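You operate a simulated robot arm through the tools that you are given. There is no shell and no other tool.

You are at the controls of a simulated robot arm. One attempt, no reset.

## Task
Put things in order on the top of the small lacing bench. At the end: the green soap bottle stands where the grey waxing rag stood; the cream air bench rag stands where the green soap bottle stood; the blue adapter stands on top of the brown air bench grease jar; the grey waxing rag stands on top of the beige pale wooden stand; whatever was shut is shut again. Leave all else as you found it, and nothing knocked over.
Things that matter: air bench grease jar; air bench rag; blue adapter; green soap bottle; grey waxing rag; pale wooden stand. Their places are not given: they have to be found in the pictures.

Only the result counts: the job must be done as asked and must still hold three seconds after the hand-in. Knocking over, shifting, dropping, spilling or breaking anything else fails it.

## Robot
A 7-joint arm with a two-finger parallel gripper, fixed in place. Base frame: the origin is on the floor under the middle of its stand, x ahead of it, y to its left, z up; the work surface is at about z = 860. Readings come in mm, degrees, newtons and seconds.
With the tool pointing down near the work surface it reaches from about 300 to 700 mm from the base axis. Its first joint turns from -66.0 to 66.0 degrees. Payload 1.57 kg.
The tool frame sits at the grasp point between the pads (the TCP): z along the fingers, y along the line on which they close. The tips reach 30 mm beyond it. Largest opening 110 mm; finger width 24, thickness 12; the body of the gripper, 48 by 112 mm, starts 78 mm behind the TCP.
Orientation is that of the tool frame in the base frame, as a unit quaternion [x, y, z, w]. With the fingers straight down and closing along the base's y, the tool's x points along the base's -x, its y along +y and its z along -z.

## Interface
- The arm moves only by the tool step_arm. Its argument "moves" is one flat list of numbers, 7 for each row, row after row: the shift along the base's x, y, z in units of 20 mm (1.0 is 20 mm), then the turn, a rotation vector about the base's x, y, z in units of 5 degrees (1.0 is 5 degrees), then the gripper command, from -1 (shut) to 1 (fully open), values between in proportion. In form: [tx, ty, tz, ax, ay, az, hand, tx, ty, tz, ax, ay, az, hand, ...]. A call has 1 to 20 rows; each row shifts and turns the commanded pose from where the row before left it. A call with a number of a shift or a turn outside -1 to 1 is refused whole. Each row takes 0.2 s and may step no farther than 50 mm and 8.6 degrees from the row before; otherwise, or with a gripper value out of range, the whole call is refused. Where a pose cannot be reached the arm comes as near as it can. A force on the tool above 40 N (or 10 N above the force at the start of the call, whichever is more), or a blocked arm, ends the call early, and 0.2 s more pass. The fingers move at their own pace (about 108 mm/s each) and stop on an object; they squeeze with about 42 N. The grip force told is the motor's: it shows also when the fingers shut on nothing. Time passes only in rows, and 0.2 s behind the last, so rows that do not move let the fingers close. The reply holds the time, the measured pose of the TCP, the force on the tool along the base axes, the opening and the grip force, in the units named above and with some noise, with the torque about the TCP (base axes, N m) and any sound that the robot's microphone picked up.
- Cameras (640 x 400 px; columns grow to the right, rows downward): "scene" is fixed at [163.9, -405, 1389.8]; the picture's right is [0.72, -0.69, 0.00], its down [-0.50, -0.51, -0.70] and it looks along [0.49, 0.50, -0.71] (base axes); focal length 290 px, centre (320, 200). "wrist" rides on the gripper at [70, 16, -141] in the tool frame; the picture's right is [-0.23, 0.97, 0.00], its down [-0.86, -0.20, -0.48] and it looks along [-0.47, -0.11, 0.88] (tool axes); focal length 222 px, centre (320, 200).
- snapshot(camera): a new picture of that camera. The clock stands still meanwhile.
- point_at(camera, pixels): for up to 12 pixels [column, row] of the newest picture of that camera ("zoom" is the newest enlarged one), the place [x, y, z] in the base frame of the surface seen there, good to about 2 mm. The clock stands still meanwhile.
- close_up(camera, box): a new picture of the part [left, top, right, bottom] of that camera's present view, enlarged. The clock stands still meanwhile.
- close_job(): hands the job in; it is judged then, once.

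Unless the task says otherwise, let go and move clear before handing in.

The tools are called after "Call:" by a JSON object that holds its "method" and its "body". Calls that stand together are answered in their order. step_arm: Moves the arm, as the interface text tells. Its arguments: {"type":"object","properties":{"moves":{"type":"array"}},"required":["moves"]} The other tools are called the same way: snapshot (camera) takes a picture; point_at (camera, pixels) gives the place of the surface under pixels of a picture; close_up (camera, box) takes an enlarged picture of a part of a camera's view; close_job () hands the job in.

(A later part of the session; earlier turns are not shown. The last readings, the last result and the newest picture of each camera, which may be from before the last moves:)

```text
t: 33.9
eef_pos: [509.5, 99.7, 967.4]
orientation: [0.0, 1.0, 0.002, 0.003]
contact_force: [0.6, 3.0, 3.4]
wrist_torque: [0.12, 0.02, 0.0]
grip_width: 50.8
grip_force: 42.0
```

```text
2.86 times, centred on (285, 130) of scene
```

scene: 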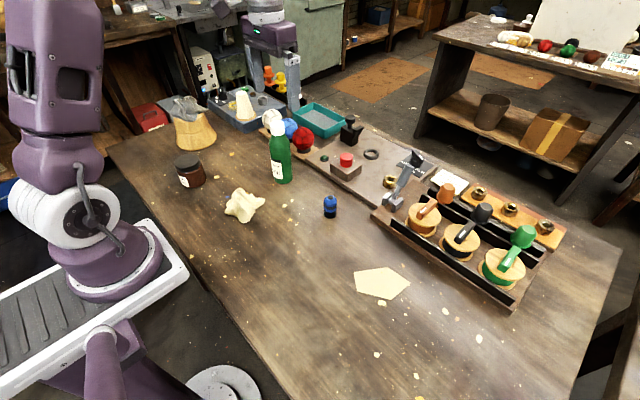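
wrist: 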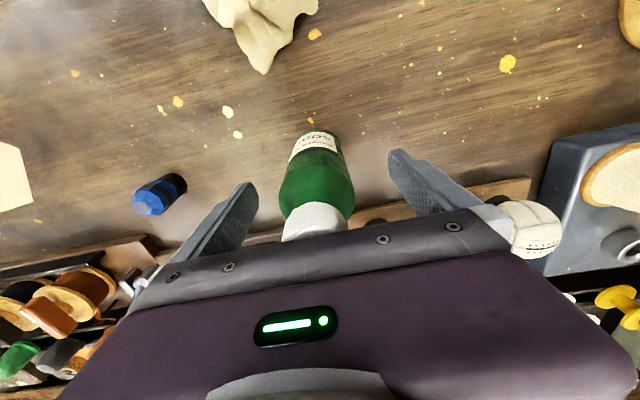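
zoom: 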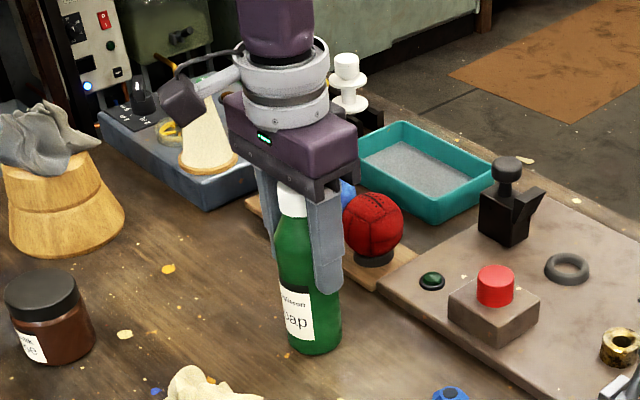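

The bottle is gripped at 50.8 mm with the TCP at (509.5,99.7), which is the spot for the cream rag later. I'll lift straight up.

Call:
{"method": "step_arm", "body": {"moves": [0, 0, 0.2, 0, 0, 0, -1, 0, 0, 0.5, 0, 0, 0, -1, 0, 0, 0.8, 0, 0, 0, -1, 0, 0, 1, 0, 0, 0, -1, 0, 0, 1, 0, 0, 0, -1, 0, 0, 1, 0, 0, 0, -1, 0, 0, 0.5, 0, 0, 0, -1, 0, 0, 0, 0, 0, 0, -1]}}

Call:
{"method": "snapshot", "body": {"camera": "scene"}}

Call:
{"method": "snapshot", "body": {"camera": "wrist"}}

```text
t: 35.7
eef_pos: [509.0, 98.3, 1067.3]
orientation: [0.0, 1.0, 0.001, 0.002]
contact_force: [0.3, 0.1, -2.5]
wrist_torque: [0.02, 0.0, 0.0]
grip_width: 51.0
grip_force: 42.2
```

```text
taken
```

scene: 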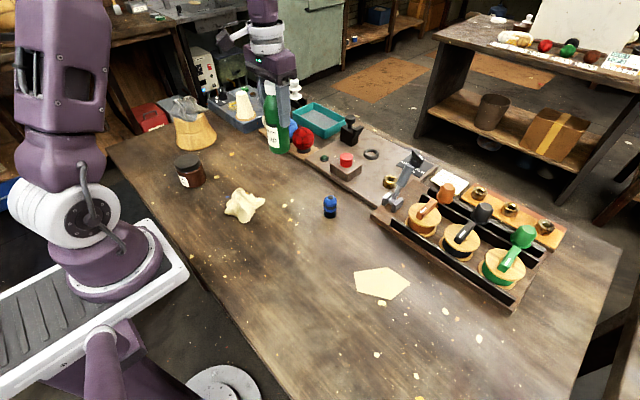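

```text
taken
```

wrist: 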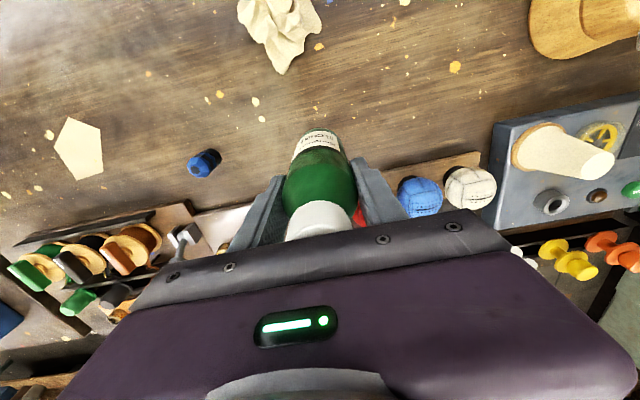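

The bottle hangs clear at z≈1067 with its base at about 961. I'll carry it to the grey rag's old spot at (425,-362), passing above the adapter.

Call:
{"method": "step_arm", "body": {"moves": [-0.21, -1, 0, 0, 0, 0, -1, -0.21, -1, 0, 0, 0, 0, -1, -0.21, -1, 0, 0, 0, 0, -1, -0.21, -1, 0, 0, 0, 0, -1, -0.21, -1, 0, 0, 0, 0, -1, -0.21, -1, 0, 0, 0, 0, -1, -0.21, -1, 0, 0, 0, 0, -1, -0.21, -1, 0, 0, 0, 0, -1, -0.21, -1, 0, 0, 0, 0, -1, -0.21, -1, 0, 0, 0, 0, -1, -0.21, -1, 0, 0, 0, 0, -1, -0.21, -1, 0, 0, 0, 0, -1, -0.21, -1, 0, 0, 0, 0, -1, -0.21, -1, 0, 0, 0, 0, -1, -0.21, -1, 0, 0, 0, 0, -1, -0.21, -1, 0, 0, 0, 0, -1, -0.21, -1, 0, 0, 0, 0, -1, -0.21, -1, 0, 0, 0, 0, -1, -0.21, -1, 0, 0, 0, 0, -1, -0.21, -1, 0, 0, 0, 0, -1]}}

Call:
{"method": "step_arm", "body": {"moves": [0, -1, 0, 0, 0, 0, -1, 0, -1, 0, 0, 0, 0, -1, 0, -0.9, 0, 0, 0, 0, -1, 0, 0, 0, 0, 0, 0, -1]}}

Call:
{"method": "snapshot", "body": {"camera": "scene"}}

Call:
{"method": "snapshot", "body": {"camera": "wrist"}}

```text
t: 39.9
eef_pos: [425.5, -299.4, 1067.4]
orientation: [0.001, 1.0, 0.0, 0.002]
contact_force: [0.2, 0.0, -2.4]
wrist_torque: [0.01, -0.03, -0.01]
grip_width: 50.8
grip_force: 42.4
```

```text
t: 40.9
eef_pos: [426.1, -358.4, 1065.6]
orientation: [-0.001, 1.0, 0.001, 0.003]
contact_force: [-0.8, 0.8, -2.4]
wrist_torque: [0.02, 0.04, -0.01]
grip_width: 50.7
grip_force: 41.8
```

```text
taken
```

scene: 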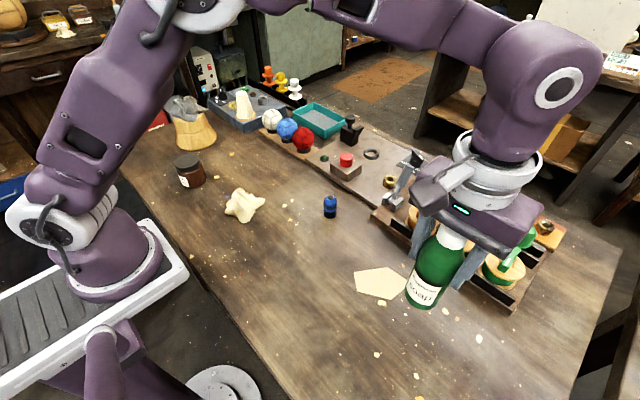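

```text
taken
```

wrist: 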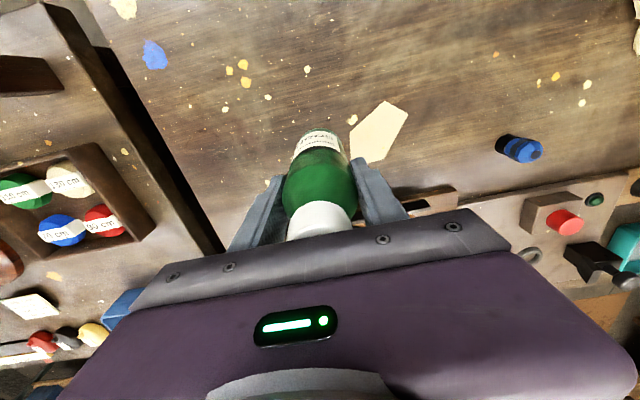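

The bottle is over the spot at (426,-358), clear of the pentagon. I'll shift 3.5 mm in -y and lower most of the way, to about z 974.

Call:
{"method": "step_arm", "body": {"moves": [0, -0.18, -0.5, 0, 0, 0, -1, 0, 0, -0.9, 0, 0, 0, -1, 0, 0, -0.9, 0, 0, 0, -1, 0, 0, -0.9, 0, 0, 0, -1, 0, 0, -0.8, 0, 0, 0, -1, 0, 0, -0.4, 0, 0, 0, -1, 0, 0, 0, 0, 0, 0, -1]}}

Call:
{"method": "close_up", "body": {"camera": "scene", "box": [350, 220, 490, 360]}}

```text
t: 42.5
eef_pos: [424.6, -362.9, 978.9]
orientation: [0.0, 1.0, 0.001, 0.003]
contact_force: [0.4, -1.1, -2.9]
wrist_torque: [0.0, -0.02, -0.02]
grip_width: 50.9
grip_force: 42.0
```

```text
2.86 times, centred on (420, 290) of scene
```

zoom: 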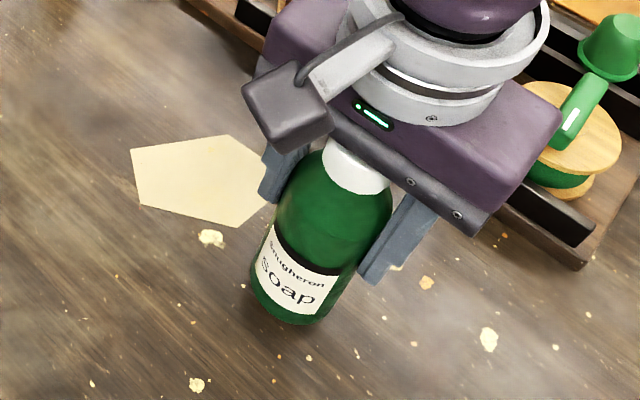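

The bottle is about 11 mm above the table at z 978.9. I'll bring it down in small steps, watching for contact near z 967–968.

Call:
{"method": "step_arm", "body": {"moves": [0, 0, -0.25, 0, 0, 0, -1, 0, 0, -0.1, 0, 0, 0, -1, 0, 0, -0.08, 0, 0, 0, -1, 0, 0, 0, 0, 0, 0, -1]}}

```text
t: 43.5
eef_pos: [426.2, -362.7, 970.3]
orientation: [-0.001, 1.0, 0.0, 0.003]
contact_force: [0.0, -0.1, -1.8]
wrist_torque: [0.05, -0.02, 0.0]
grip_width: 50.8
grip_force: 42.0
```

Call:
{"method": "step_arm", "body": {"moves": [0, 0, -0.06, 0, 0, 0, -1, 0, 0, -0.05, 0, 0, 0, -1, 0, 0, 0, 0, 0, 0, -1]}}

```text
t: 44.3
eef_pos: [425.0, -362.5, 967.6]
orientation: [0.0, 1.0, 0.0, 0.002]
contact_force: [0.4, -0.1, -2.7]
wrist_torque: [-0.03, 0.0, 0.0]
grip_width: 50.8
grip_force: 42.2
```

The reading is still the bottle's weight (-2.7 N) at z 967.6, so it hasn't touched yet. I'll lower another millimetre or two.

Call:
{"method": "step_arm", "body": {"moves": [0, 0, -0.04, 0, 0, 0, -1, 0, 0, -0.04, 0, 0, 0, -1, 0, 0, 0, 0, 0, 0, -1]}}

```text
t: 45.1
eef_pos: [424.7, -362.4, 967.3]
orientation: [0.0, 1.0, 0.0, 0.003]
contact_force: [-0.4, 0.5, 0.5]
wrist_torque: [0.06, -0.05, -0.03]
grip_width: 51.0
grip_force: 42.2
```

The force rose from -2.7 to +0.5 N, so the table now carries the bottle. I'll open the fingers in place and check.

Call:
{"method": "step_arm", "body": {"moves": [0, 0, 0, 0, 0, 0, 0.1, 0, 0, 0, 0, 0, 0, 0.4, 0, 0, 0, 0, 0, 0, 0.8, 0, 0, 0, 0, 0, 0, 1, 0, 0, 0, 0, 0, 0, 1]}}

Call:
{"method": "close_up", "body": {"camera": "scene", "box": [350, 220, 490, 360]}}

Call:
{"method": "snapshot", "body": {"camera": "wrist"}}

```text
t: 46.3
eef_pos: [426.1, -362.8, 965.7]
orientation: [0.0, 1.0, 0.0, 0.003]
contact_force: [-0.4, 0.2, -0.7]
wrist_torque: [0.01, -0.02, 0.03]
grip_width: 109.9
grip_force: 0.0
```

```text
2.86 times, centred on (420, 290) of scene
```

zoom: 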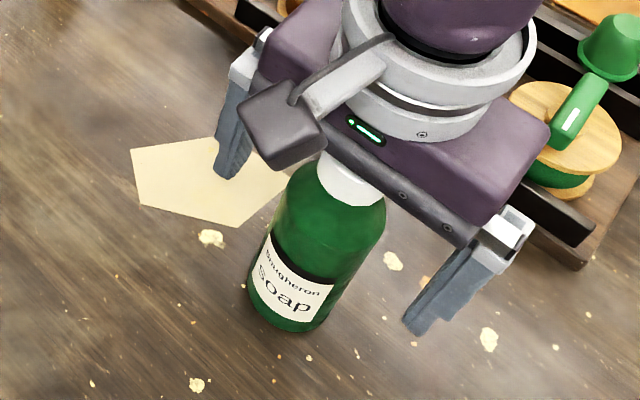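

```text
taken
```

wrist: 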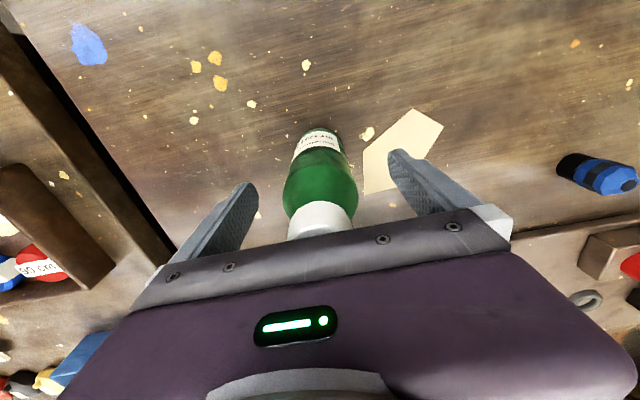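

The bottle stands free and upright between the open fingers. I'll rise straight up past the cap and check.

Call:
{"method": "step_arm", "body": {"moves": [0, 0, 0.5, 0, 0, 0, 1, 0, 0, 1, 0, 0, 0, 1, 0, 0, 1, 0, 0, 0, 1, 0, 0, 1, 0, 0, 0, 1, 0, 0, 1, 0, 0, 0, 1, 0, 0, 1, 0, 0, 0, 1, 0, 0, 1, 0, 0, 0, 1, 0, 0, 1, 0, 0, 0, 1, 0, 0, 0, 0, 0, 0, 1]}}

Call:
{"method": "snapshot", "body": {"camera": "scene"}}

Call:
{"method": "snapshot", "body": {"camera": "wrist"}}

```text
t: 48.3
eef_pos: [425.9, -363.4, 1118.4]
orientation: [0.0, 1.0, 0.0, 0.002]
contact_force: [-0.3, 0.4, 0.9]
wrist_torque: [-0.02, 0.0, -0.01]
grip_width: 110.1
grip_force: 0.0
```

```text
taken
```

scene: 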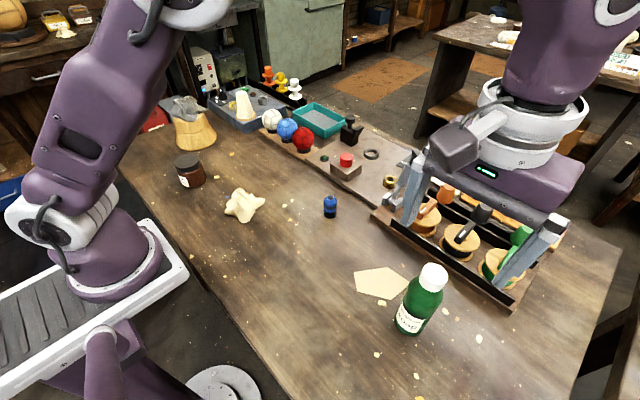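

```text
taken
```

wrist: 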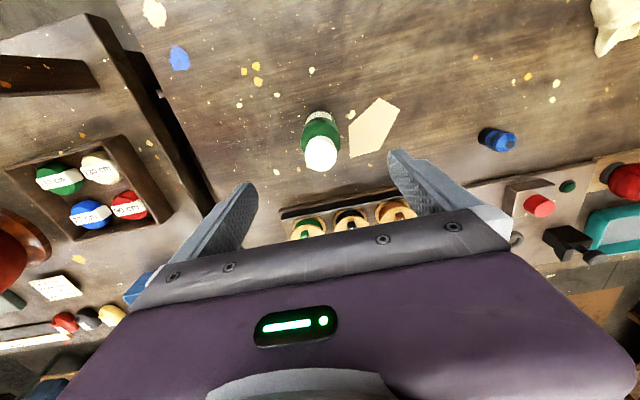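

The bottle stands at the grey rag's old spot, upright in both views. Next I'll move above the cream rag near (370,68) and look at it from the wrist.

Call:
{"method": "step_arm", "body": {"moves": [0, 1, 0, 0, 0, 0, 1, 0, 1, 0, 0, 0, 0, 1, 0, 1, 0, 0, 0, 0, 1, 0, 1, 0, 0, 0, 0, 1, 0, 1, 0, 0, 0, 0, 1, -0.2, 1, -0.2, 0, 0, 0, 1, -0.2, 1, -0.2, 0, 0, 0, 1, -0.2, 1, -0.2, 0, 0, 0, 1, -0.2, 1, -0.2, 0, 0, 0, 1, -0.2, 1, -0.2, 0, 0, 0, 1, -0.2, 1, -0.2, 0, 0, 0, 1, -0.2, 1, -0.3, 0, 0, 0, 1, -0.2, 1, -0.3, 0, 0, 0, 1, -0.2, 1, -0.3, 0, 0, 0, 1, -0.2, 1, -0.3, 0, 0, 0, 1, -0.2, 1, -0.3, 0, 0, 0, 1, -0.2, 1, -0.3, 0, 0, 0, 1, -0.2, 1, -0.3, 0, 0, 0, 1, -0.2, 1, -0.3, 0, 0, 0, 1, 0, 1, -0.3, 0, 0, 0, 1]}}

Call:
{"method": "step_arm", "body": {"moves": [0, 1, -0.5, 0, 0, 0, 1, 0, 0.55, -0.5, 0, 0, 0, 1, 0, 0, -0.3, 0, 0, 0, 1, 0, 0, 0, 0, 0, 0, 1]}}

Call:
{"method": "snapshot", "body": {"camera": "wrist"}}

Call:
{"method": "close_up", "body": {"camera": "wrist", "box": [220, 60, 420, 220]}}

```text
t: 52.5
eef_pos: [368.5, 38.4, 1039.0]
orientation: [0.0, 1.0, -0.001, 0.003]
contact_force: [0.5, -0.2, 0.1]
wrist_torque: [0.02, -0.01, 0.01]
grip_width: 110.2
grip_force: 0.2
```

```text
t: 53.5
eef_pos: [369.6, 68.7, 1011.3]
orientation: [0.001, 1.0, 0.0, 0.002]
contact_force: [-0.2, -0.9, 0.6]
wrist_torque: [0.01, 0.01, 0.04]
grip_width: 110.1
grip_force: 0.1
```

```text
taken
```

wrist: 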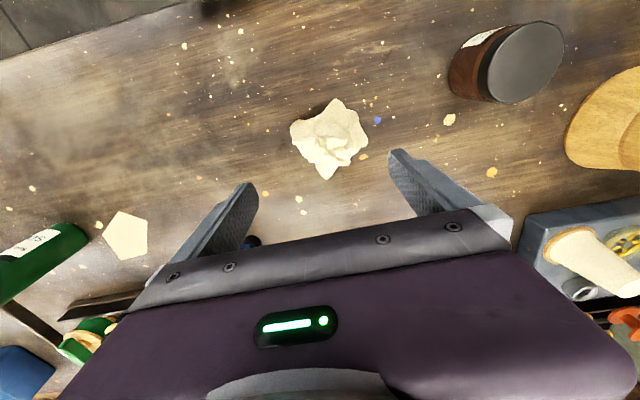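

```text
2.50 times, centred on (320, 140) of wrist
```

zoom: 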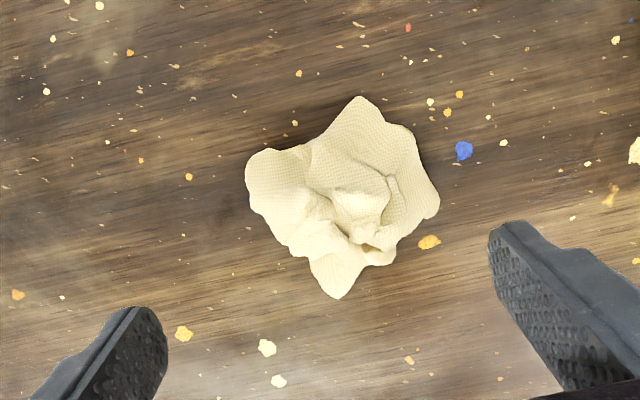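

Call:
{"method": "point_at", "body": {"camera": "zoom", "pixels": [[360, 102], [252, 160], [338, 293], [434, 210], [355, 200], [300, 210], [390, 180], [350, 240], [330, 170], [312, 150], [395, 250], [300, 250]]}}

```text
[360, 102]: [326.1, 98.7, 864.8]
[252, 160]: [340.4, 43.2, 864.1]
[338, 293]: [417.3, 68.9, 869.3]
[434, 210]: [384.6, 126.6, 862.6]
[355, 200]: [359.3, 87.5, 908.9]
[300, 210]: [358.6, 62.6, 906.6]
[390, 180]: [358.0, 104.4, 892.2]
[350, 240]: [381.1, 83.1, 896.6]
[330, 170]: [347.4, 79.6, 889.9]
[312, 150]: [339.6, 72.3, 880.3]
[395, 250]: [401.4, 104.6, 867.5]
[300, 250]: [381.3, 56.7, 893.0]
```

The wrist puts the cream rag's lobes at (326,99), (340,43), (417,69) and (385,127), a few mm off from the earlier scene readings. I'll cross-check from the scene camera before gripping.

Call:
{"method": "close_up", "body": {"camera": "scene", "box": [200, 150, 300, 240]}}

Call:
{"method": "point_at", "body": {"camera": "zoom", "pixels": [[110, 320], [200, 365], [290, 225], [205, 170], [180, 180], [160, 220], [200, 250], [240, 230], [190, 330], [250, 265], [130, 260], [300, 235]]}}

```text
4.44 times, centred on (250, 195) of scene
```

zoom: 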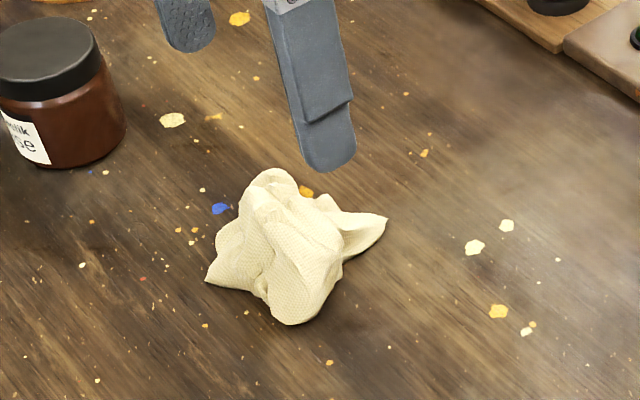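

```text
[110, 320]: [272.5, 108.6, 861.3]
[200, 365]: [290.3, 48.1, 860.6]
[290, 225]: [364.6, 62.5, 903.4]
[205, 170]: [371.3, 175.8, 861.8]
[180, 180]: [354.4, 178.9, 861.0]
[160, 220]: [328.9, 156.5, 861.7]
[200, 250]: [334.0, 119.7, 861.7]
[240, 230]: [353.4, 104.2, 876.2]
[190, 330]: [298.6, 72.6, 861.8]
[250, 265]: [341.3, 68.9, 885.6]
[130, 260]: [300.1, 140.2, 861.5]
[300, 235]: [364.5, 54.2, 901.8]
```

Call:
{"method": "point_at", "body": {"camera": "zoom", "pixels": [[210, 279], [290, 318], [382, 225], [262, 175], [270, 215], [310, 220], [330, 205], [340, 255], [270, 285], [320, 290], [235, 255], [300, 260]]}}

```text
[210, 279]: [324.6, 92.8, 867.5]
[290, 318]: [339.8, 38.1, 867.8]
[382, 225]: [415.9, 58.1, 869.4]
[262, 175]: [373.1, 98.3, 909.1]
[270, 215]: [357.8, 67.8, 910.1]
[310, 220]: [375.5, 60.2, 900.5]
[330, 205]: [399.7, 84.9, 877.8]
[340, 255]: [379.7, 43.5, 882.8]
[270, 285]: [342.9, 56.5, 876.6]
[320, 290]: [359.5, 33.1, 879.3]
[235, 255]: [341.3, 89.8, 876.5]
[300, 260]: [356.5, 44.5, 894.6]
```

The two cameras differ by about 5 mm in y. I'll compare fixed table flecks (the blue and orange ones) in both views to find the offset.

Call:
{"method": "point_at", "body": {"camera": "zoom", "pixels": [[219, 208], [307, 191], [172, 120], [474, 246], [507, 225], [330, 160], [320, 162]]}}

Call:
{"method": "close_up", "body": {"camera": "wrist", "box": [220, 60, 420, 220]}}

Call:
{"method": "point_at", "body": {"camera": "zoom", "pixels": [[463, 150], [429, 242], [267, 347], [278, 381], [342, 297], [338, 285]]}}

```text
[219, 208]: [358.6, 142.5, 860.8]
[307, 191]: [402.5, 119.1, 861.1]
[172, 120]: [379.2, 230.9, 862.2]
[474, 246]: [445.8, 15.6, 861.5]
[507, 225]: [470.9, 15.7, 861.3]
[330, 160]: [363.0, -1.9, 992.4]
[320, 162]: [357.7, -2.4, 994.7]
```

```text
2.50 times, centred on (320, 140) of wrist
```

zoom: 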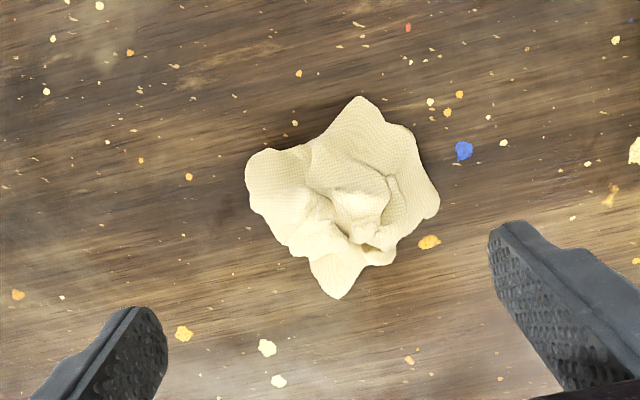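

```text
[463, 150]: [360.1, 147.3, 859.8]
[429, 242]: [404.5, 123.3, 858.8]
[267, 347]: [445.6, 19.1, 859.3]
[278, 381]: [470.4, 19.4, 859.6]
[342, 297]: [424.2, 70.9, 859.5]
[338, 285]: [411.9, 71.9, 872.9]
```

Table flecks read about 4 mm higher in y from the wrist than from the scene, so I'll use the wrist view relative to the TCP for gripping. I'll centre on the rag at about (367,84), turn the hand +25° so the pads meet its flat faces, and lower to z≈960.

Call:
{"method": "step_arm", "body": {"moves": [-0.03, 0.2, -0.5, 0, 0, 1, 1, -0.03, 0.2, -0.5, 0, 0, 1, 1, -0.03, 0.2, -0.5, 0, 0, 1, 1, -0.03, 0.17, -0.5, 0, 0, 1, 1, 0, 0, -0.5, 0, 0, 1, 1, 0, 0, 0, 0, 0, 0, 1]}}

Call:
{"method": "snapshot", "body": {"camera": "wrist"}}

Call:
{"method": "close_up", "body": {"camera": "wrist", "box": [220, 80, 420, 240]}}

```text
t: 54.9
eef_pos: [366.8, 84.0, 963.2]
orientation: [-0.216, 0.976, 0.0, 0.003]
contact_force: [1.3, 0.2, 0.4]
wrist_torque: [0.0, -0.04, 0.0]
grip_width: 110.0
grip_force: 0.1
```

```text
taken
```

wrist: 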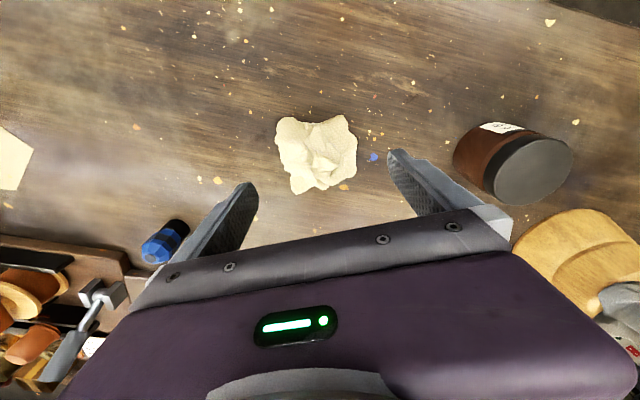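

```text
2.50 times, centred on (320, 160) of wrist
```

zoom: 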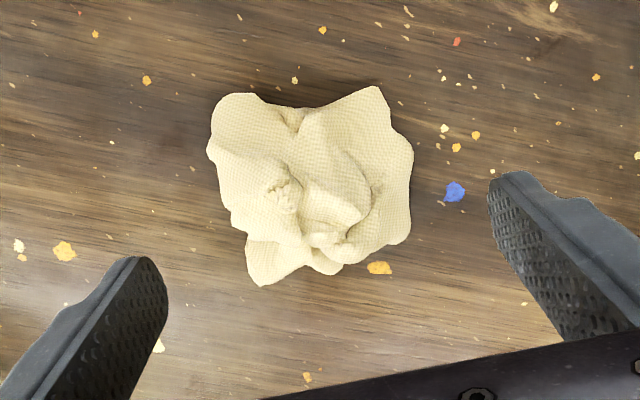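

The rag is centred between the fingers, with edges at zoom cols 228 and 412 around the midline at 320. I'll lower to z≈895 and close.

Call:
{"method": "step_arm", "body": {"moves": [0, 0, -0.7, 0, 0, 0, 1, 0, 0, -0.8, 0, 0, 0, 1, 0, 0, -0.8, 0, 0, 0, 1, 0, 0, -0.8, 0, 0, 0, 1, 0, 0, -0.28, 0, 0, 0, 1, 0, 0, 0, 0, 0, 0, 0.7, 0, 0, 0, 0, 0, 0, 0.45, 0, 0, 0, 0, 0, 0, 0.2, 0, 0, 0, 0, 0, 0, -0.2, 0, 0, 0, 0, 0, 0, -1, 0, 0, 0, 0, 0, 0, -1]}}

Call:
{"method": "snapshot", "body": {"camera": "wrist"}}

Call:
{"method": "close_up", "body": {"camera": "scene", "box": [190, 120, 310, 240]}}

```text
t: 57.3
eef_pos: [367.0, 85.0, 895.4]
orientation: [-0.217, 0.976, 0.001, 0.002]
contact_force: [-0.3, 0.3, -0.1]
wrist_torque: [-0.01, -0.02, 0.01]
grip_width: 69.3
grip_force: 41.7
```

```text
taken
```

wrist: 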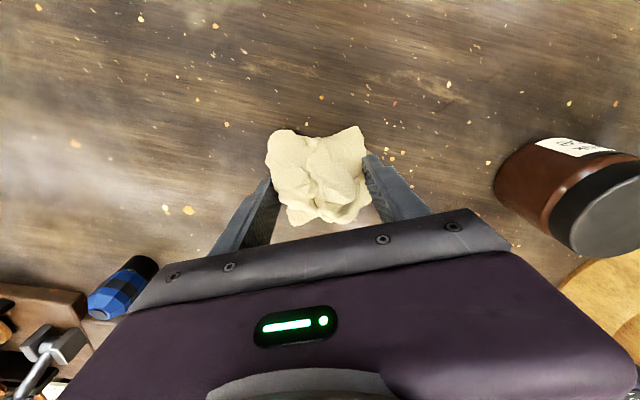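

```text
3.33 times, centred on (250, 180) of scene
```

zoom: 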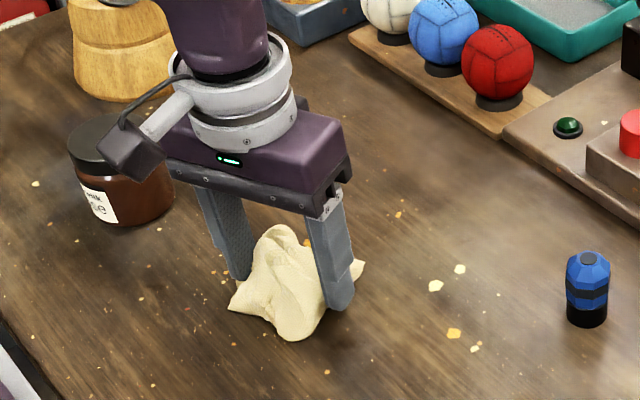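

The cream rag is held at 69.3 mm. Before moving it I'll check how near the ball rack's edge is to the bottle's old spot, since one rag lobe reaches 50 mm in +x.

Call:
{"method": "point_at", "body": {"camera": "zoom", "pixels": [[360, 45], [400, 72], [430, 92], [460, 112], [498, 136], [510, 140], [540, 160], [580, 185]]}}

Call:
{"method": "step_arm", "body": {"moves": [0, 0, 0.3, 0, 0, 0, -1, 0, 0, 0.7, 0, 0, 0, -1, 0, 0, 1, 0, 0, 0, -1, 0, 0, 1, 0, 0, 0, -1, 0, 0, 0.8, 0, 0, 0, -1, 0, 0, 0, 0, 0, 0, -1]}}

Call:
{"method": "snapshot", "body": {"camera": "wrist"}}

Call:
{"method": "snapshot", "body": {"camera": "scene"}}

```text
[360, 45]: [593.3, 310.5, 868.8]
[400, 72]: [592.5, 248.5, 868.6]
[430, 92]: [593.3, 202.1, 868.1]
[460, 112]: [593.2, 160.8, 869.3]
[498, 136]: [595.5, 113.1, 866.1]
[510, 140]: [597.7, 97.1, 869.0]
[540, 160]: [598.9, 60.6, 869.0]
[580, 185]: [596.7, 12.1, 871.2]
```

```text
t: 58.7
eef_pos: [366.8, 83.4, 969.5]
orientation: [-0.215, 0.977, 0.001, 0.003]
contact_force: [-0.2, -0.9, -0.3]
wrist_torque: [-0.01, -0.05, -0.05]
grip_width: 69.0
grip_force: 42.1
```

```text
taken
```

wrist: 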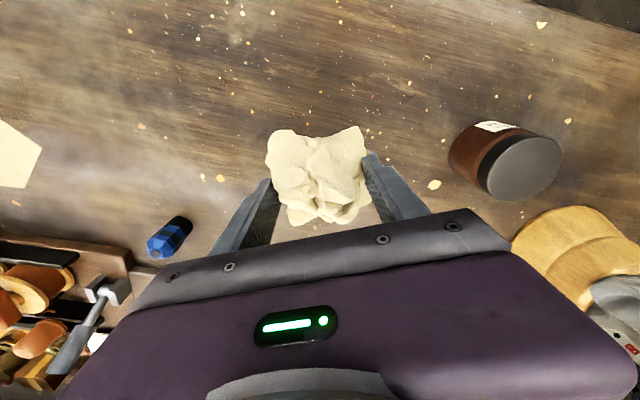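

```text
taken
```

scene: 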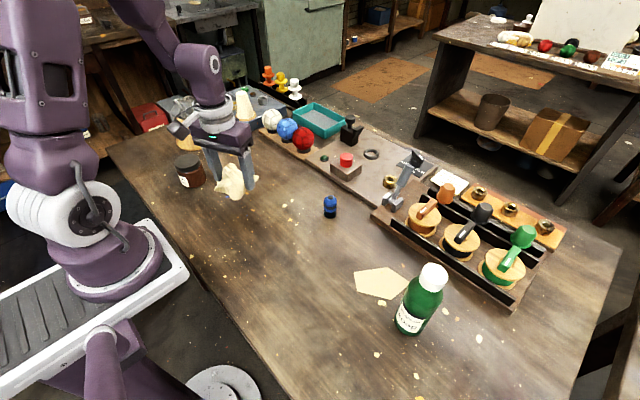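

The rack's edge is at x≈593, leaving over 30 mm of room. The rag is lifted and still held at 69 mm; I'll measure its lobes relative to the TCP to place it precisely.

Call:
{"method": "close_up", "body": {"camera": "wrist", "box": [220, 100, 420, 240]}}

Call:
{"method": "point_at", "body": {"camera": "zoom", "pixels": [[160, 100], [140, 160], [405, 80], [415, 110], [205, 345], [215, 335], [385, 300], [395, 310], [270, 210], [330, 200], [350, 250], [155, 110]]}}

```text
2.86 times, centred on (320, 170) of wrist
```

zoom: 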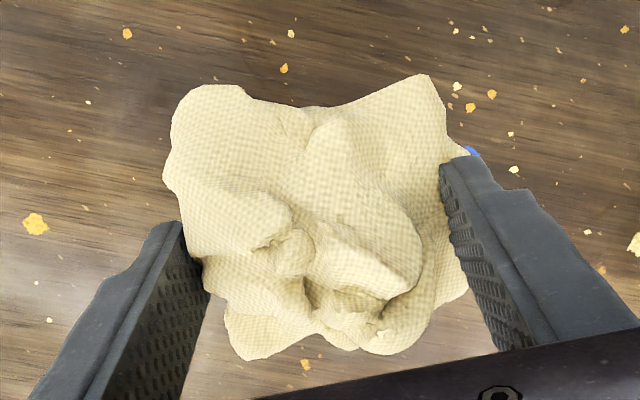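

```text
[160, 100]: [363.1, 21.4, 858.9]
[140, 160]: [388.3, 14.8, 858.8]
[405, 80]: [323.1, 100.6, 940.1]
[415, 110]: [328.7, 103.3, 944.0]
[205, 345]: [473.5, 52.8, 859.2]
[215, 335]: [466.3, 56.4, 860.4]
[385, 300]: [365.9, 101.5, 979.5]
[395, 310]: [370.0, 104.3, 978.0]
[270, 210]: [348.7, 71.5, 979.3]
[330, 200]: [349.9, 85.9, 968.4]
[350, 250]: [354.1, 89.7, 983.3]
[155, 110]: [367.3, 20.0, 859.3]
```

The rag hasn't shifted in the grip; its far lobe is still about (-43,+17) from the TCP. I'll move to (509.5,100), then lower most of the way.

Call:
{"method": "step_arm", "body": {"moves": [0.892, 0.104, 0, 0, 0, 0, -1, 0.892, 0.104, 0, 0, 0, 0, -1, 0.892, 0.104, 0, 0, 0, 0, -1, 0.892, 0.104, 0, 0, 0, 0, -1, 0.892, 0.104, 0, 0, 0, 0, -1, 0.892, 0.104, 0, 0, 0, 0, -1, 0.892, 0.104, 0, 0, 0, 0, -1, 0.892, 0.104, 0, 0, 0, 0, -1, 0, 0, -0.8, 0, 0, 0, -1, 0, 0, -0.8, 0, 0, 0, -1, 0, 0, -0.8, 0, 0, 0, -1, 0, 0, -0.6, 0, 0, 0, -1, 0, 0, 0, 0, 0, 0, -1]}}

Call:
{"method": "close_up", "body": {"camera": "scene", "box": [220, 100, 360, 240]}}

Call:
{"method": "snapshot", "body": {"camera": "wrist"}}

```text
t: 61.5
eef_pos: [508.7, 100.1, 910.2]
orientation: [-0.216, 0.976, 0.001, 0.001]
contact_force: [-1.1, 0.1, -0.1]
wrist_torque: [0.01, 0.0, 0.02]
grip_width: 68.8
grip_force: 41.2
```

```text
2.86 times, centred on (290, 170) of scene
```

zoom: 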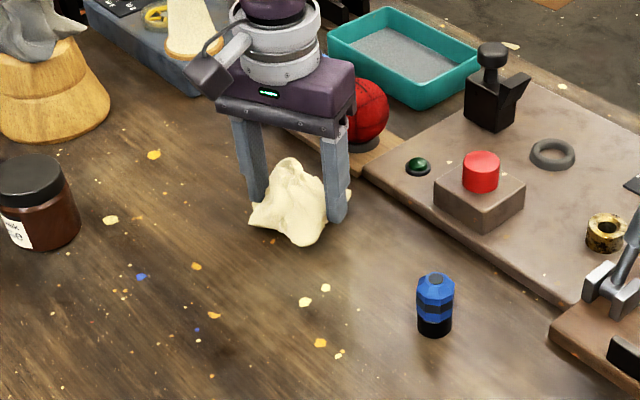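

```text
taken
```

wrist: 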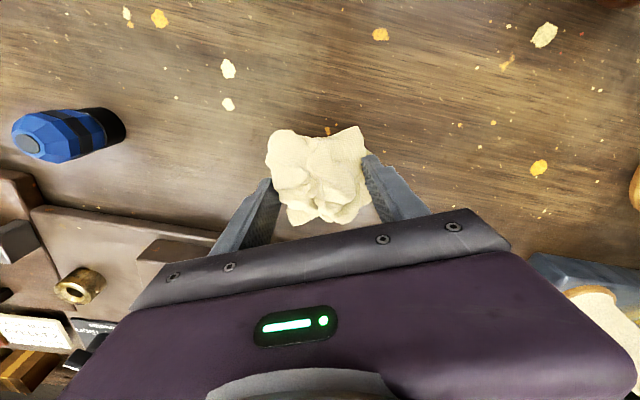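

The rag hangs about 14 mm above the table at the bottle's old spot. I'll lower it gently to contact near z≈896.

Call:
{"method": "step_arm", "body": {"moves": [0, 0, -0.4, 0, 0, 0, -1, 0, 0, -0.15, 0, 0, 0, -1, 0, 0, -0.06, 0, 0, 0, -1, 0, 0, -0.04, 0, 0, 0, -1, 0, 0, 0, 0, 0, 0, -1]}}

```text
t: 62.7
eef_pos: [509.2, 100.7, 898.0]
orientation: [-0.217, 0.976, 0.001, 0.002]
contact_force: [-0.4, 0.5, -0.2]
wrist_torque: [-0.03, 0.0, -0.01]
grip_width: 69.0
grip_force: 41.9
```

Call:
{"method": "step_arm", "body": {"moves": [0, 0, -0.05, 0, 0, 0, -1, 0, 0, -0.05, 0, 0, 0, -1, 0, 0, 0, 0, 0, 0, -1]}}

```text
t: 63.5
eef_pos: [510.1, 101.3, 895.8]
orientation: [-0.216, 0.976, 0.001, 0.002]
contact_force: [-1.2, -0.4, -0.7]
wrist_torque: [-0.02, 0.02, -0.05]
grip_width: 69.0
grip_force: 41.8
```

There's still no contact at z 895.8, which is about the height I gripped it at. I'll lower another millimetre and then release.

Call:
{"method": "step_arm", "body": {"moves": [0, 0, -0.03, 0, 0, 0, -1, 0, 0, -0.02, 0, 0, 0, -1, 0, 0, 0, 0, 0, 0, -1]}}

```text
t: 64.3
eef_pos: [509.1, 101.5, 895.9]
orientation: [-0.216, 0.976, 0.0, 0.003]
contact_force: [-1.5, -0.5, 15.9]
wrist_torque: [0.02, 0.15, 0.01]
grip_width: 68.7
grip_force: 41.9
```

The force jumped to 15.9 N, so the rag is on the table. I'll open the fingers in place.

Call:
{"method": "step_arm", "body": {"moves": [0, 0, 0.02, 0, 0, 0, -1, 0, 0, 0, 0, 0, 0, 0.35, 0, 0, 0, 0, 0, 0, 0.6, 0, 0, 0, 0, 0, 0, 0.9, 0, 0, 0, 0, 0, 0, 1]}}

Call:
{"method": "snapshot", "body": {"camera": "wrist"}}

Call:
{"method": "close_up", "body": {"camera": "scene", "box": [220, 100, 360, 240]}}

```text
t: 65.5
eef_pos: [508.9, 101.2, 896.1]
orientation: [-0.217, 0.976, 0.0, 0.003]
contact_force: [0.1, 0.1, 0.1]
wrist_torque: [0.01, 0.03, 0.0]
grip_width: 110.1
grip_force: 0.0
```

```text
taken
```

wrist: 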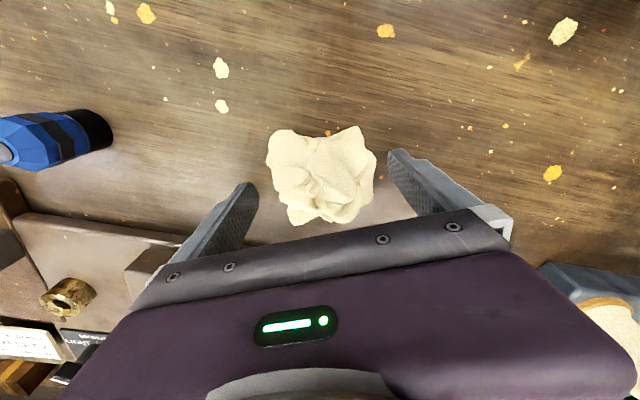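

```text
2.86 times, centred on (290, 170) of scene
```

zoom: 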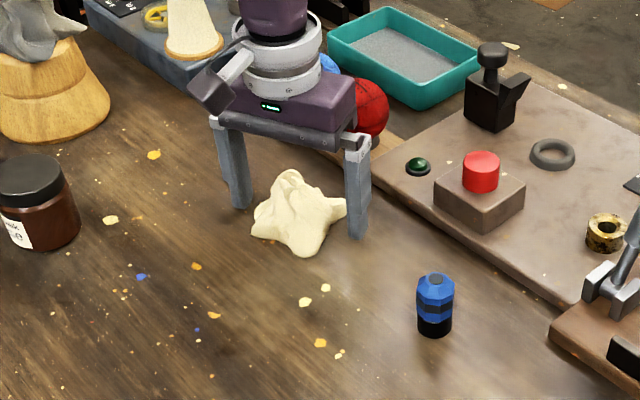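

The cream rag stands free at the bottle's old spot. I'll rise, then move over the adapter near (508,-82) while turning the hand straight.

Call:
{"method": "step_arm", "body": {"moves": [0, 0, 0.5, 0, 0, 0, 1, 0, 0, 1, 0, 0, 0, 1, 0, 0, 1, 0, 0, 0, 1, 0, 0, 1, 0, 0, 0, 1, 0, 0, 1, 0, 0, 0, 1, 0, 0, 1, 0, 0, 0, 1, 0, -1, 0, 0, 0, -0.5, 1, 0, -1, 0, 0, 0, -0.5, 1, 0, -1, 0, 0, 0, -0.5, 1, 0, -1, 0, 0, 0, -0.5, 1, 0, -1, 0, 0, 0, -0.5, 1, 0, -1, 0, 0, 0, -0.5, 1, 0, -1, 0, 0, 0, -0.5, 1, 0, -1, 0, 0, 0, -0.5, 1, 0, -1, 0, 0, 0, -1, 1, 0, -0.15, 0, 0, 0, 0, 1, 0, 0, 0, 0, 0, 0, 1]}}

Call:
{"method": "snapshot", "body": {"camera": "wrist"}}

Call:
{"method": "snapshot", "body": {"camera": "scene"}}

```text
t: 69.1
eef_pos: [510.2, -81.7, 1005.9]
orientation: [-0.001, 1.0, 0.001, 0.002]
contact_force: [0.1, 0.1, 0.4]
wrist_torque: [-0.02, -0.01, 0.01]
grip_width: 110.2
grip_force: 0.1
```

```text
taken
```

wrist: 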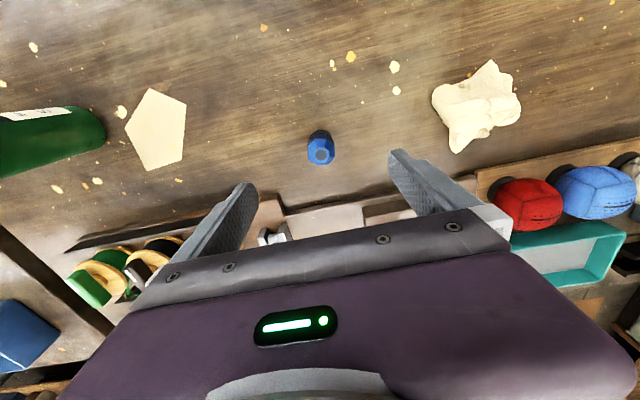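

```text
taken
```

scene: 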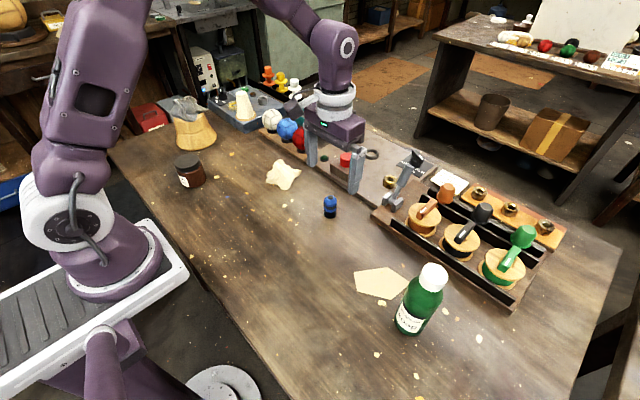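

The adapter shows at (321,148) in the wrist view, nearly under the TCP, and the cream rag at (480,105). I'll measure both.

Call:
{"method": "close_up", "body": {"camera": "wrist", "box": [280, 110, 360, 180]}}

Call:
{"method": "point_at", "body": {"camera": "wrist", "pixels": [[321, 155], [321, 148], [311, 150], [332, 150], [321, 133], [434, 93], [490, 63], [517, 112], [456, 150], [478, 105], [395, 66], [396, 90]]}}

```text
5.71 times, centred on (320, 145) of wrist
```

zoom: 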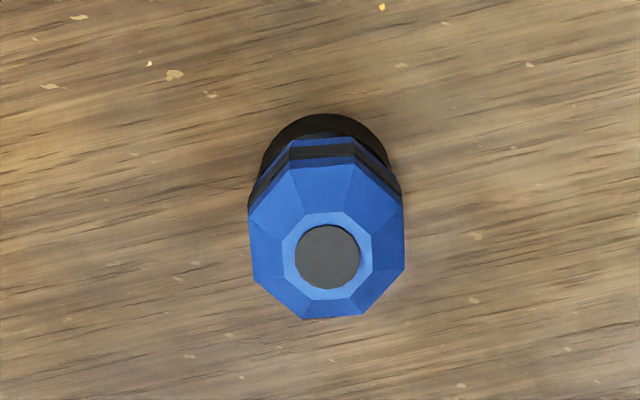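

```text
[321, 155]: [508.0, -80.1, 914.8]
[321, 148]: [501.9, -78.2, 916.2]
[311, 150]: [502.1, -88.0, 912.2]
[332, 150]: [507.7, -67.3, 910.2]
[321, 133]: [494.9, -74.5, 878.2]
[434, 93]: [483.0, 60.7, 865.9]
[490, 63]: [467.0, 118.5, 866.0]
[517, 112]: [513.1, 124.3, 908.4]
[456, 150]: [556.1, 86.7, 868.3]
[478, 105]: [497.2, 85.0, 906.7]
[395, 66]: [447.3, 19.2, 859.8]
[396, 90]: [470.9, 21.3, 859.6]
```

The adapter's top centre is at (508,-80,915) and its flats face roughly 80°, while the cream rag's lobes fit a centre of (508,103), within 2 mm of the bottle's old axis. I'll turn the hand -11° to match the flats, lower to z≈902 and close on the adapter.

Call:
{"method": "step_arm", "body": {"moves": [-0.11, 0.08, -0.5, 0, 0, -0.8, 1, 0, 0, -0.8, 0, 0, -0.8, 1, 0, 0, -0.8, 0, 0, -0.6, 1, 0, 0, -0.9, 0, 0, 0, 1, 0, 0, -0.5, 0, 0, 0, 1, 0, 0, 0, 0, 0, 0, 0.5]}}

Call:
{"method": "snapshot", "body": {"camera": "wrist"}}

Call:
{"method": "close_up", "body": {"camera": "scene", "box": [270, 130, 390, 240]}}

```text
t: 70.5
eef_pos: [507.4, -80.3, 937.6]
orientation: [0.096, 0.995, 0.0, 0.002]
contact_force: [-0.2, 0.1, -0.8]
wrist_torque: [-0.02, -0.01, 0.03]
grip_width: 82.5
grip_force: 0.0
```

```text
taken
```

wrist: 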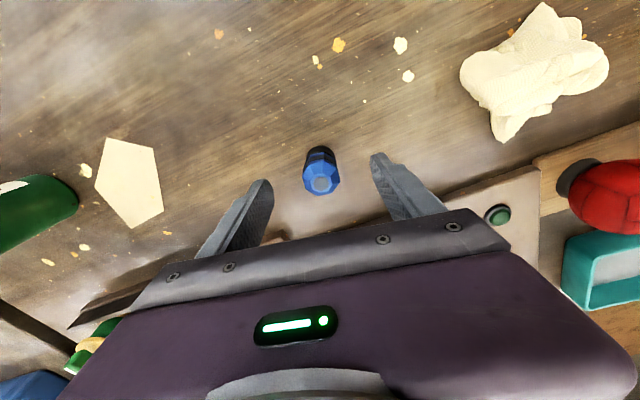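

```text
3.64 times, centred on (330, 185) of scene
```

zoom: 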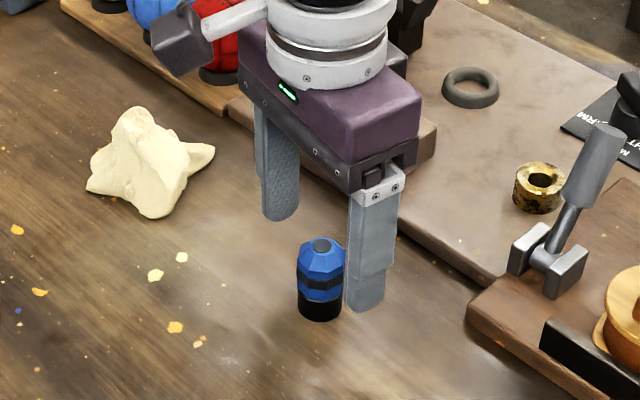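

The adapter is centred at col 321 with its flats square to the pads. I'll lower to z≈902 and close.

Call:
{"method": "step_arm", "body": {"moves": [0, 0, -0.8, 0, 0, 0, 0.5, 0, 0, -0.8, 0, 0, 0, 0.5, 0, 0, -0.18, 0, 0, 0, 0.5, 0, 0, 0, 0, 0, 0, 0.1, 0, 0, 0, 0, 0, 0, -0.2, 0, 0, 0, 0, 0, 0, -0.5, 0, 0, 0, 0, 0, 0, -1, 0, 0, 0, 0, 0, 0, -1]}}

Call:
{"method": "snapshot", "body": {"camera": "wrist"}}

Call:
{"method": "close_up", "body": {"camera": "scene", "box": [270, 130, 390, 240]}}

```text
t: 72.3
eef_pos: [507.5, -80.1, 901.3]
orientation: [0.096, 0.995, 0.0, 0.003]
contact_force: [-0.5, 0.7, 0.5]
wrist_torque: [-0.02, -0.03, 0.02]
grip_width: 28.8
grip_force: 38.3
```

```text
taken
```

wrist: 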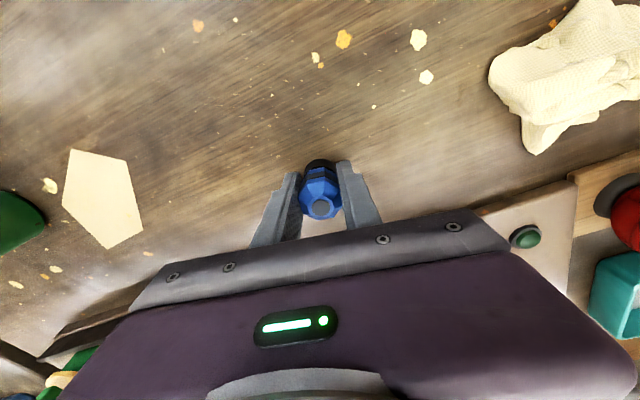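

```text
3.64 times, centred on (330, 185) of scene
```

zoom: 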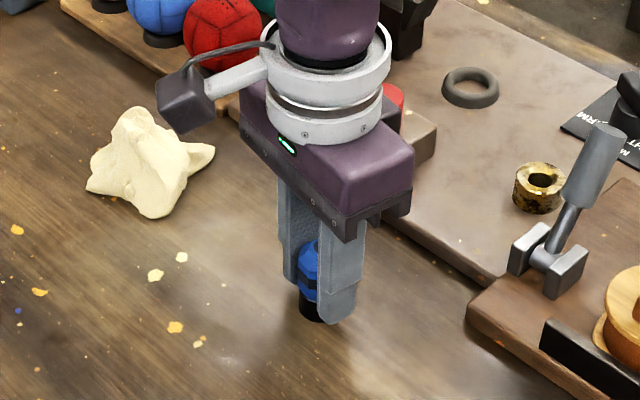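

The adapter is gripped at 28.8 mm with its bottom about 40 mm below the TCP. I'll lift it and carry it towards the jar at about (328,256), staying at z≈1010.

Call:
{"method": "step_arm", "body": {"moves": [0, 0, 0.3, 0, 0, 0, -1, 0, 0, 0.7, 0, 0, 0, -1, 0, 0, 1, 0, 0, 0, -1, 0, 0, 1, 0, 0, 0, -1, 0, 0, 1, 0, 0, 0, -1, 0, 0, 1, 0, 0, 0, -1, 0, 0, 0.5, 0, 0, 0, -1]}}

Call:
{"method": "snapshot", "body": {"camera": "scene"}}

```text
t: 73.9
eef_pos: [507.7, -81.4, 1010.0]
orientation: [0.096, 0.995, 0.0, 0.003]
contact_force: [-1.2, 0.9, -0.2]
wrist_torque: [0.0, 0.02, -0.02]
grip_width: 29.0
grip_force: 38.8
```

```text
taken
```

scene: 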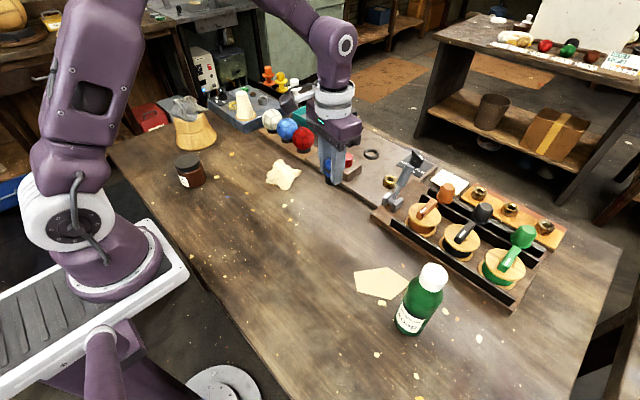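

The adapter is up with the fingers. I'll carry it over to the jar, turning the hand gradually.

Call:
{"method": "step_arm", "body": {"moves": [-0.53, 0.988, 0.06, 0, 0, 0.5, -1, -0.53, 0.988, 0.06, 0, 0, 0.5, -1, -0.53, 0.988, 0.06, 0, 0, 0.5, -1, -0.53, 0.988, 0.06, 0, 0, 0.5, -1, -0.53, 0.988, 0.06, 0, 0, 0.5, -1, -0.53, 0.988, 0, 0, 0, 0.5, -1, -0.53, 0.988, 0, 0, 0, 0.5, -1, -0.53, 0.988, 0, 0, 0, 0.5, -1, -0.53, 0.988, 0, 0, 0, 0.5, -1, -0.53, 0.988, 0, 0, 0, 0.5, -1, -0.53, 0.988, 0, 0, 0, 0.5, -1, -0.53, 0.988, 0, 0, 0, 0.5, -1, -0.53, 0.988, 0, 0, 0, 0.5, -1, -0.53, 0.988, 0, 0, 0, 0.5, -1, -0.53, 0.988, 0, 0, 0, 0.5, -1, -0.53, 0.988, 0, 0, 0, 0.5, -1, -0.5, 0.99, 0, 0, 0, 0.5, -1, 0, 0, 0, 0, 0, 0, -1]}}

Call:
{"method": "snapshot", "body": {"camera": "wrist"}}

Call:
{"method": "close_up", "body": {"camera": "scene", "box": [130, 80, 270, 220]}}

```text
t: 77.7
eef_pos: [327.3, 256.2, 1015.1]
orientation: [-0.271, 0.962, 0.001, 0.003]
contact_force: [0.2, 0.3, -1.2]
wrist_torque: [0.01, 0.01, 0.01]
grip_width: 29.0
grip_force: 38.9
```

```text
taken
```

wrist: 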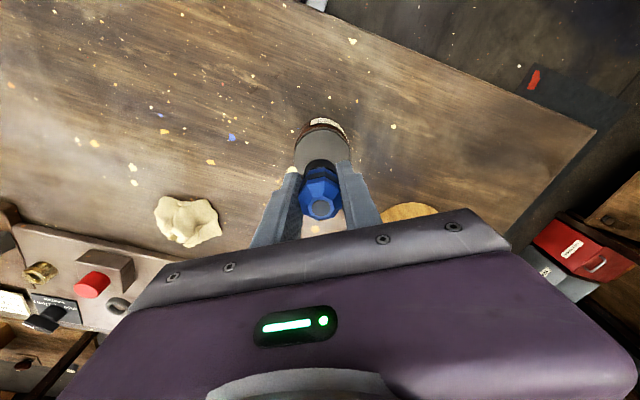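

```text
2.86 times, centred on (200, 150) of scene
```

zoom: 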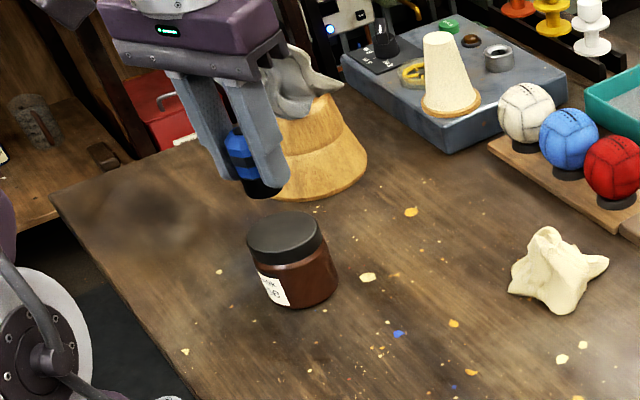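

The adapter hangs over the jar, whose lid spans cols 294–350 in the wrist view, with its far side hidden by the adapter. I'll measure the lid's rim to centre on it.

Call:
{"method": "close_up", "body": {"camera": "wrist", "box": [260, 100, 380, 220]}}

Call:
{"method": "point_at", "body": {"camera": "zoom", "pixels": [[190, 190], [200, 220], [470, 190], [460, 160], [330, 105], [260, 115], [220, 150], [420, 125], [390, 110], [190, 170], [300, 150], [475, 205]]}}

```text
3.33 times, centred on (320, 160) of wrist
```

zoom: 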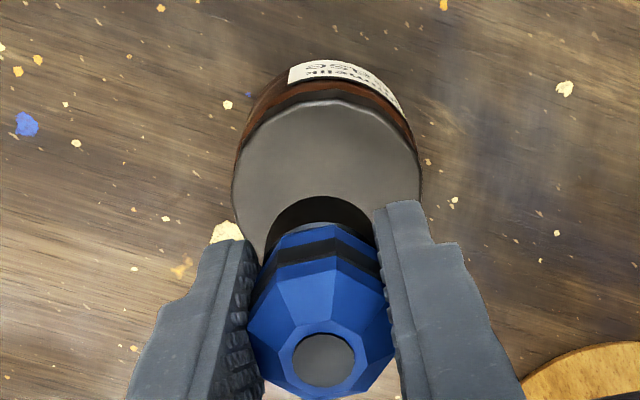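

```text
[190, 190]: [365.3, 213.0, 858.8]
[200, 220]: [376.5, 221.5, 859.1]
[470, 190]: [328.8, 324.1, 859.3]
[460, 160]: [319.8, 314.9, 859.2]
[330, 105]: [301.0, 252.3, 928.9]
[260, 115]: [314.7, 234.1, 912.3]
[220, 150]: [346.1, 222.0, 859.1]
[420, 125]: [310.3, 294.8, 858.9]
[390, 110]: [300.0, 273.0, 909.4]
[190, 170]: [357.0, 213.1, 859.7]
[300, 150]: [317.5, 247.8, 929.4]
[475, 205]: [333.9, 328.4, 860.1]
```

The lid's rim in this zoom runs from about (235,195) to (416,180), with its top at (330,104). I'll measure just inside those edges.

Call:
{"method": "point_at", "body": {"camera": "zoom", "pixels": [[238, 195], [236, 180], [412, 180], [414, 190], [330, 107], [245, 215], [270, 125], [390, 130], [250, 235], [325, 190]]}}

```text
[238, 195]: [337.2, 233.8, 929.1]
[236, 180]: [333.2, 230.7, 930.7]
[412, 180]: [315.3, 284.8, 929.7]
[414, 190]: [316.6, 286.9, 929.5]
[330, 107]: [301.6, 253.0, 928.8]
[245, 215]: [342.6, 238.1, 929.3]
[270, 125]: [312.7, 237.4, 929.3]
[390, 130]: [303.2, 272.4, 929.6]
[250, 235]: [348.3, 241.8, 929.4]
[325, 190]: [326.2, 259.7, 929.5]
```

The rim points fit a lid centre of about (327,259) with a radius of 27.5, so I'll shift 2.6 mm in +y. Contact should come near TCP z 971, so I'll lower to about 977 first and look.

Call:
{"method": "step_arm", "body": {"moves": [0, 0.13, -0.4, 0, 0, 0, -1, 0, 0, -0.7, 0, 0, 0, -1, 0, 0, -0.5, 0, 0, 0, -1, 0, 0, -0.3, 0, 0, 0, -1, 0, 0, 0, 0, 0, 0, -1]}}

Call:
{"method": "close_up", "body": {"camera": "scene", "box": [150, 110, 230, 200]}}

Call:
{"method": "snapshot", "body": {"camera": "wrist"}}

```text
t: 78.9
eef_pos: [327.6, 259.0, 979.0]
orientation: [-0.271, 0.963, 0.002, 0.002]
contact_force: [1.6, 0.9, -0.7]
wrist_torque: [0.01, 0.0, 0.02]
grip_width: 29.1
grip_force: 38.6
```

```text
4.44 times, centred on (190, 155) of scene
```

zoom: 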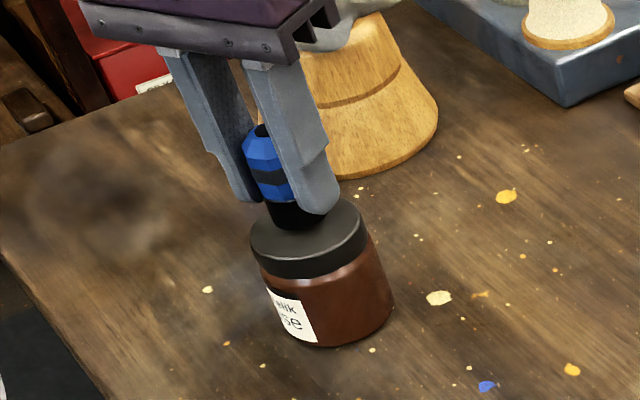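

```text
taken
```

wrist: 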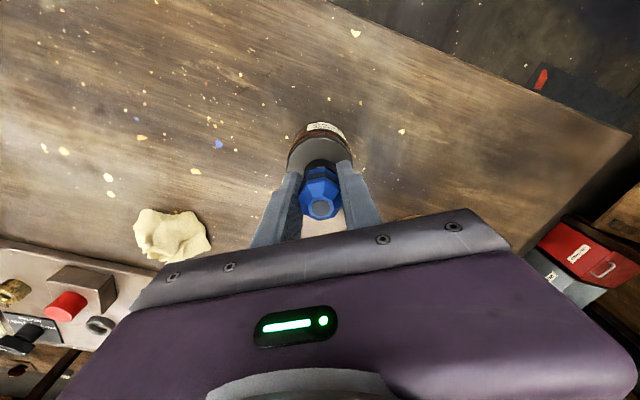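

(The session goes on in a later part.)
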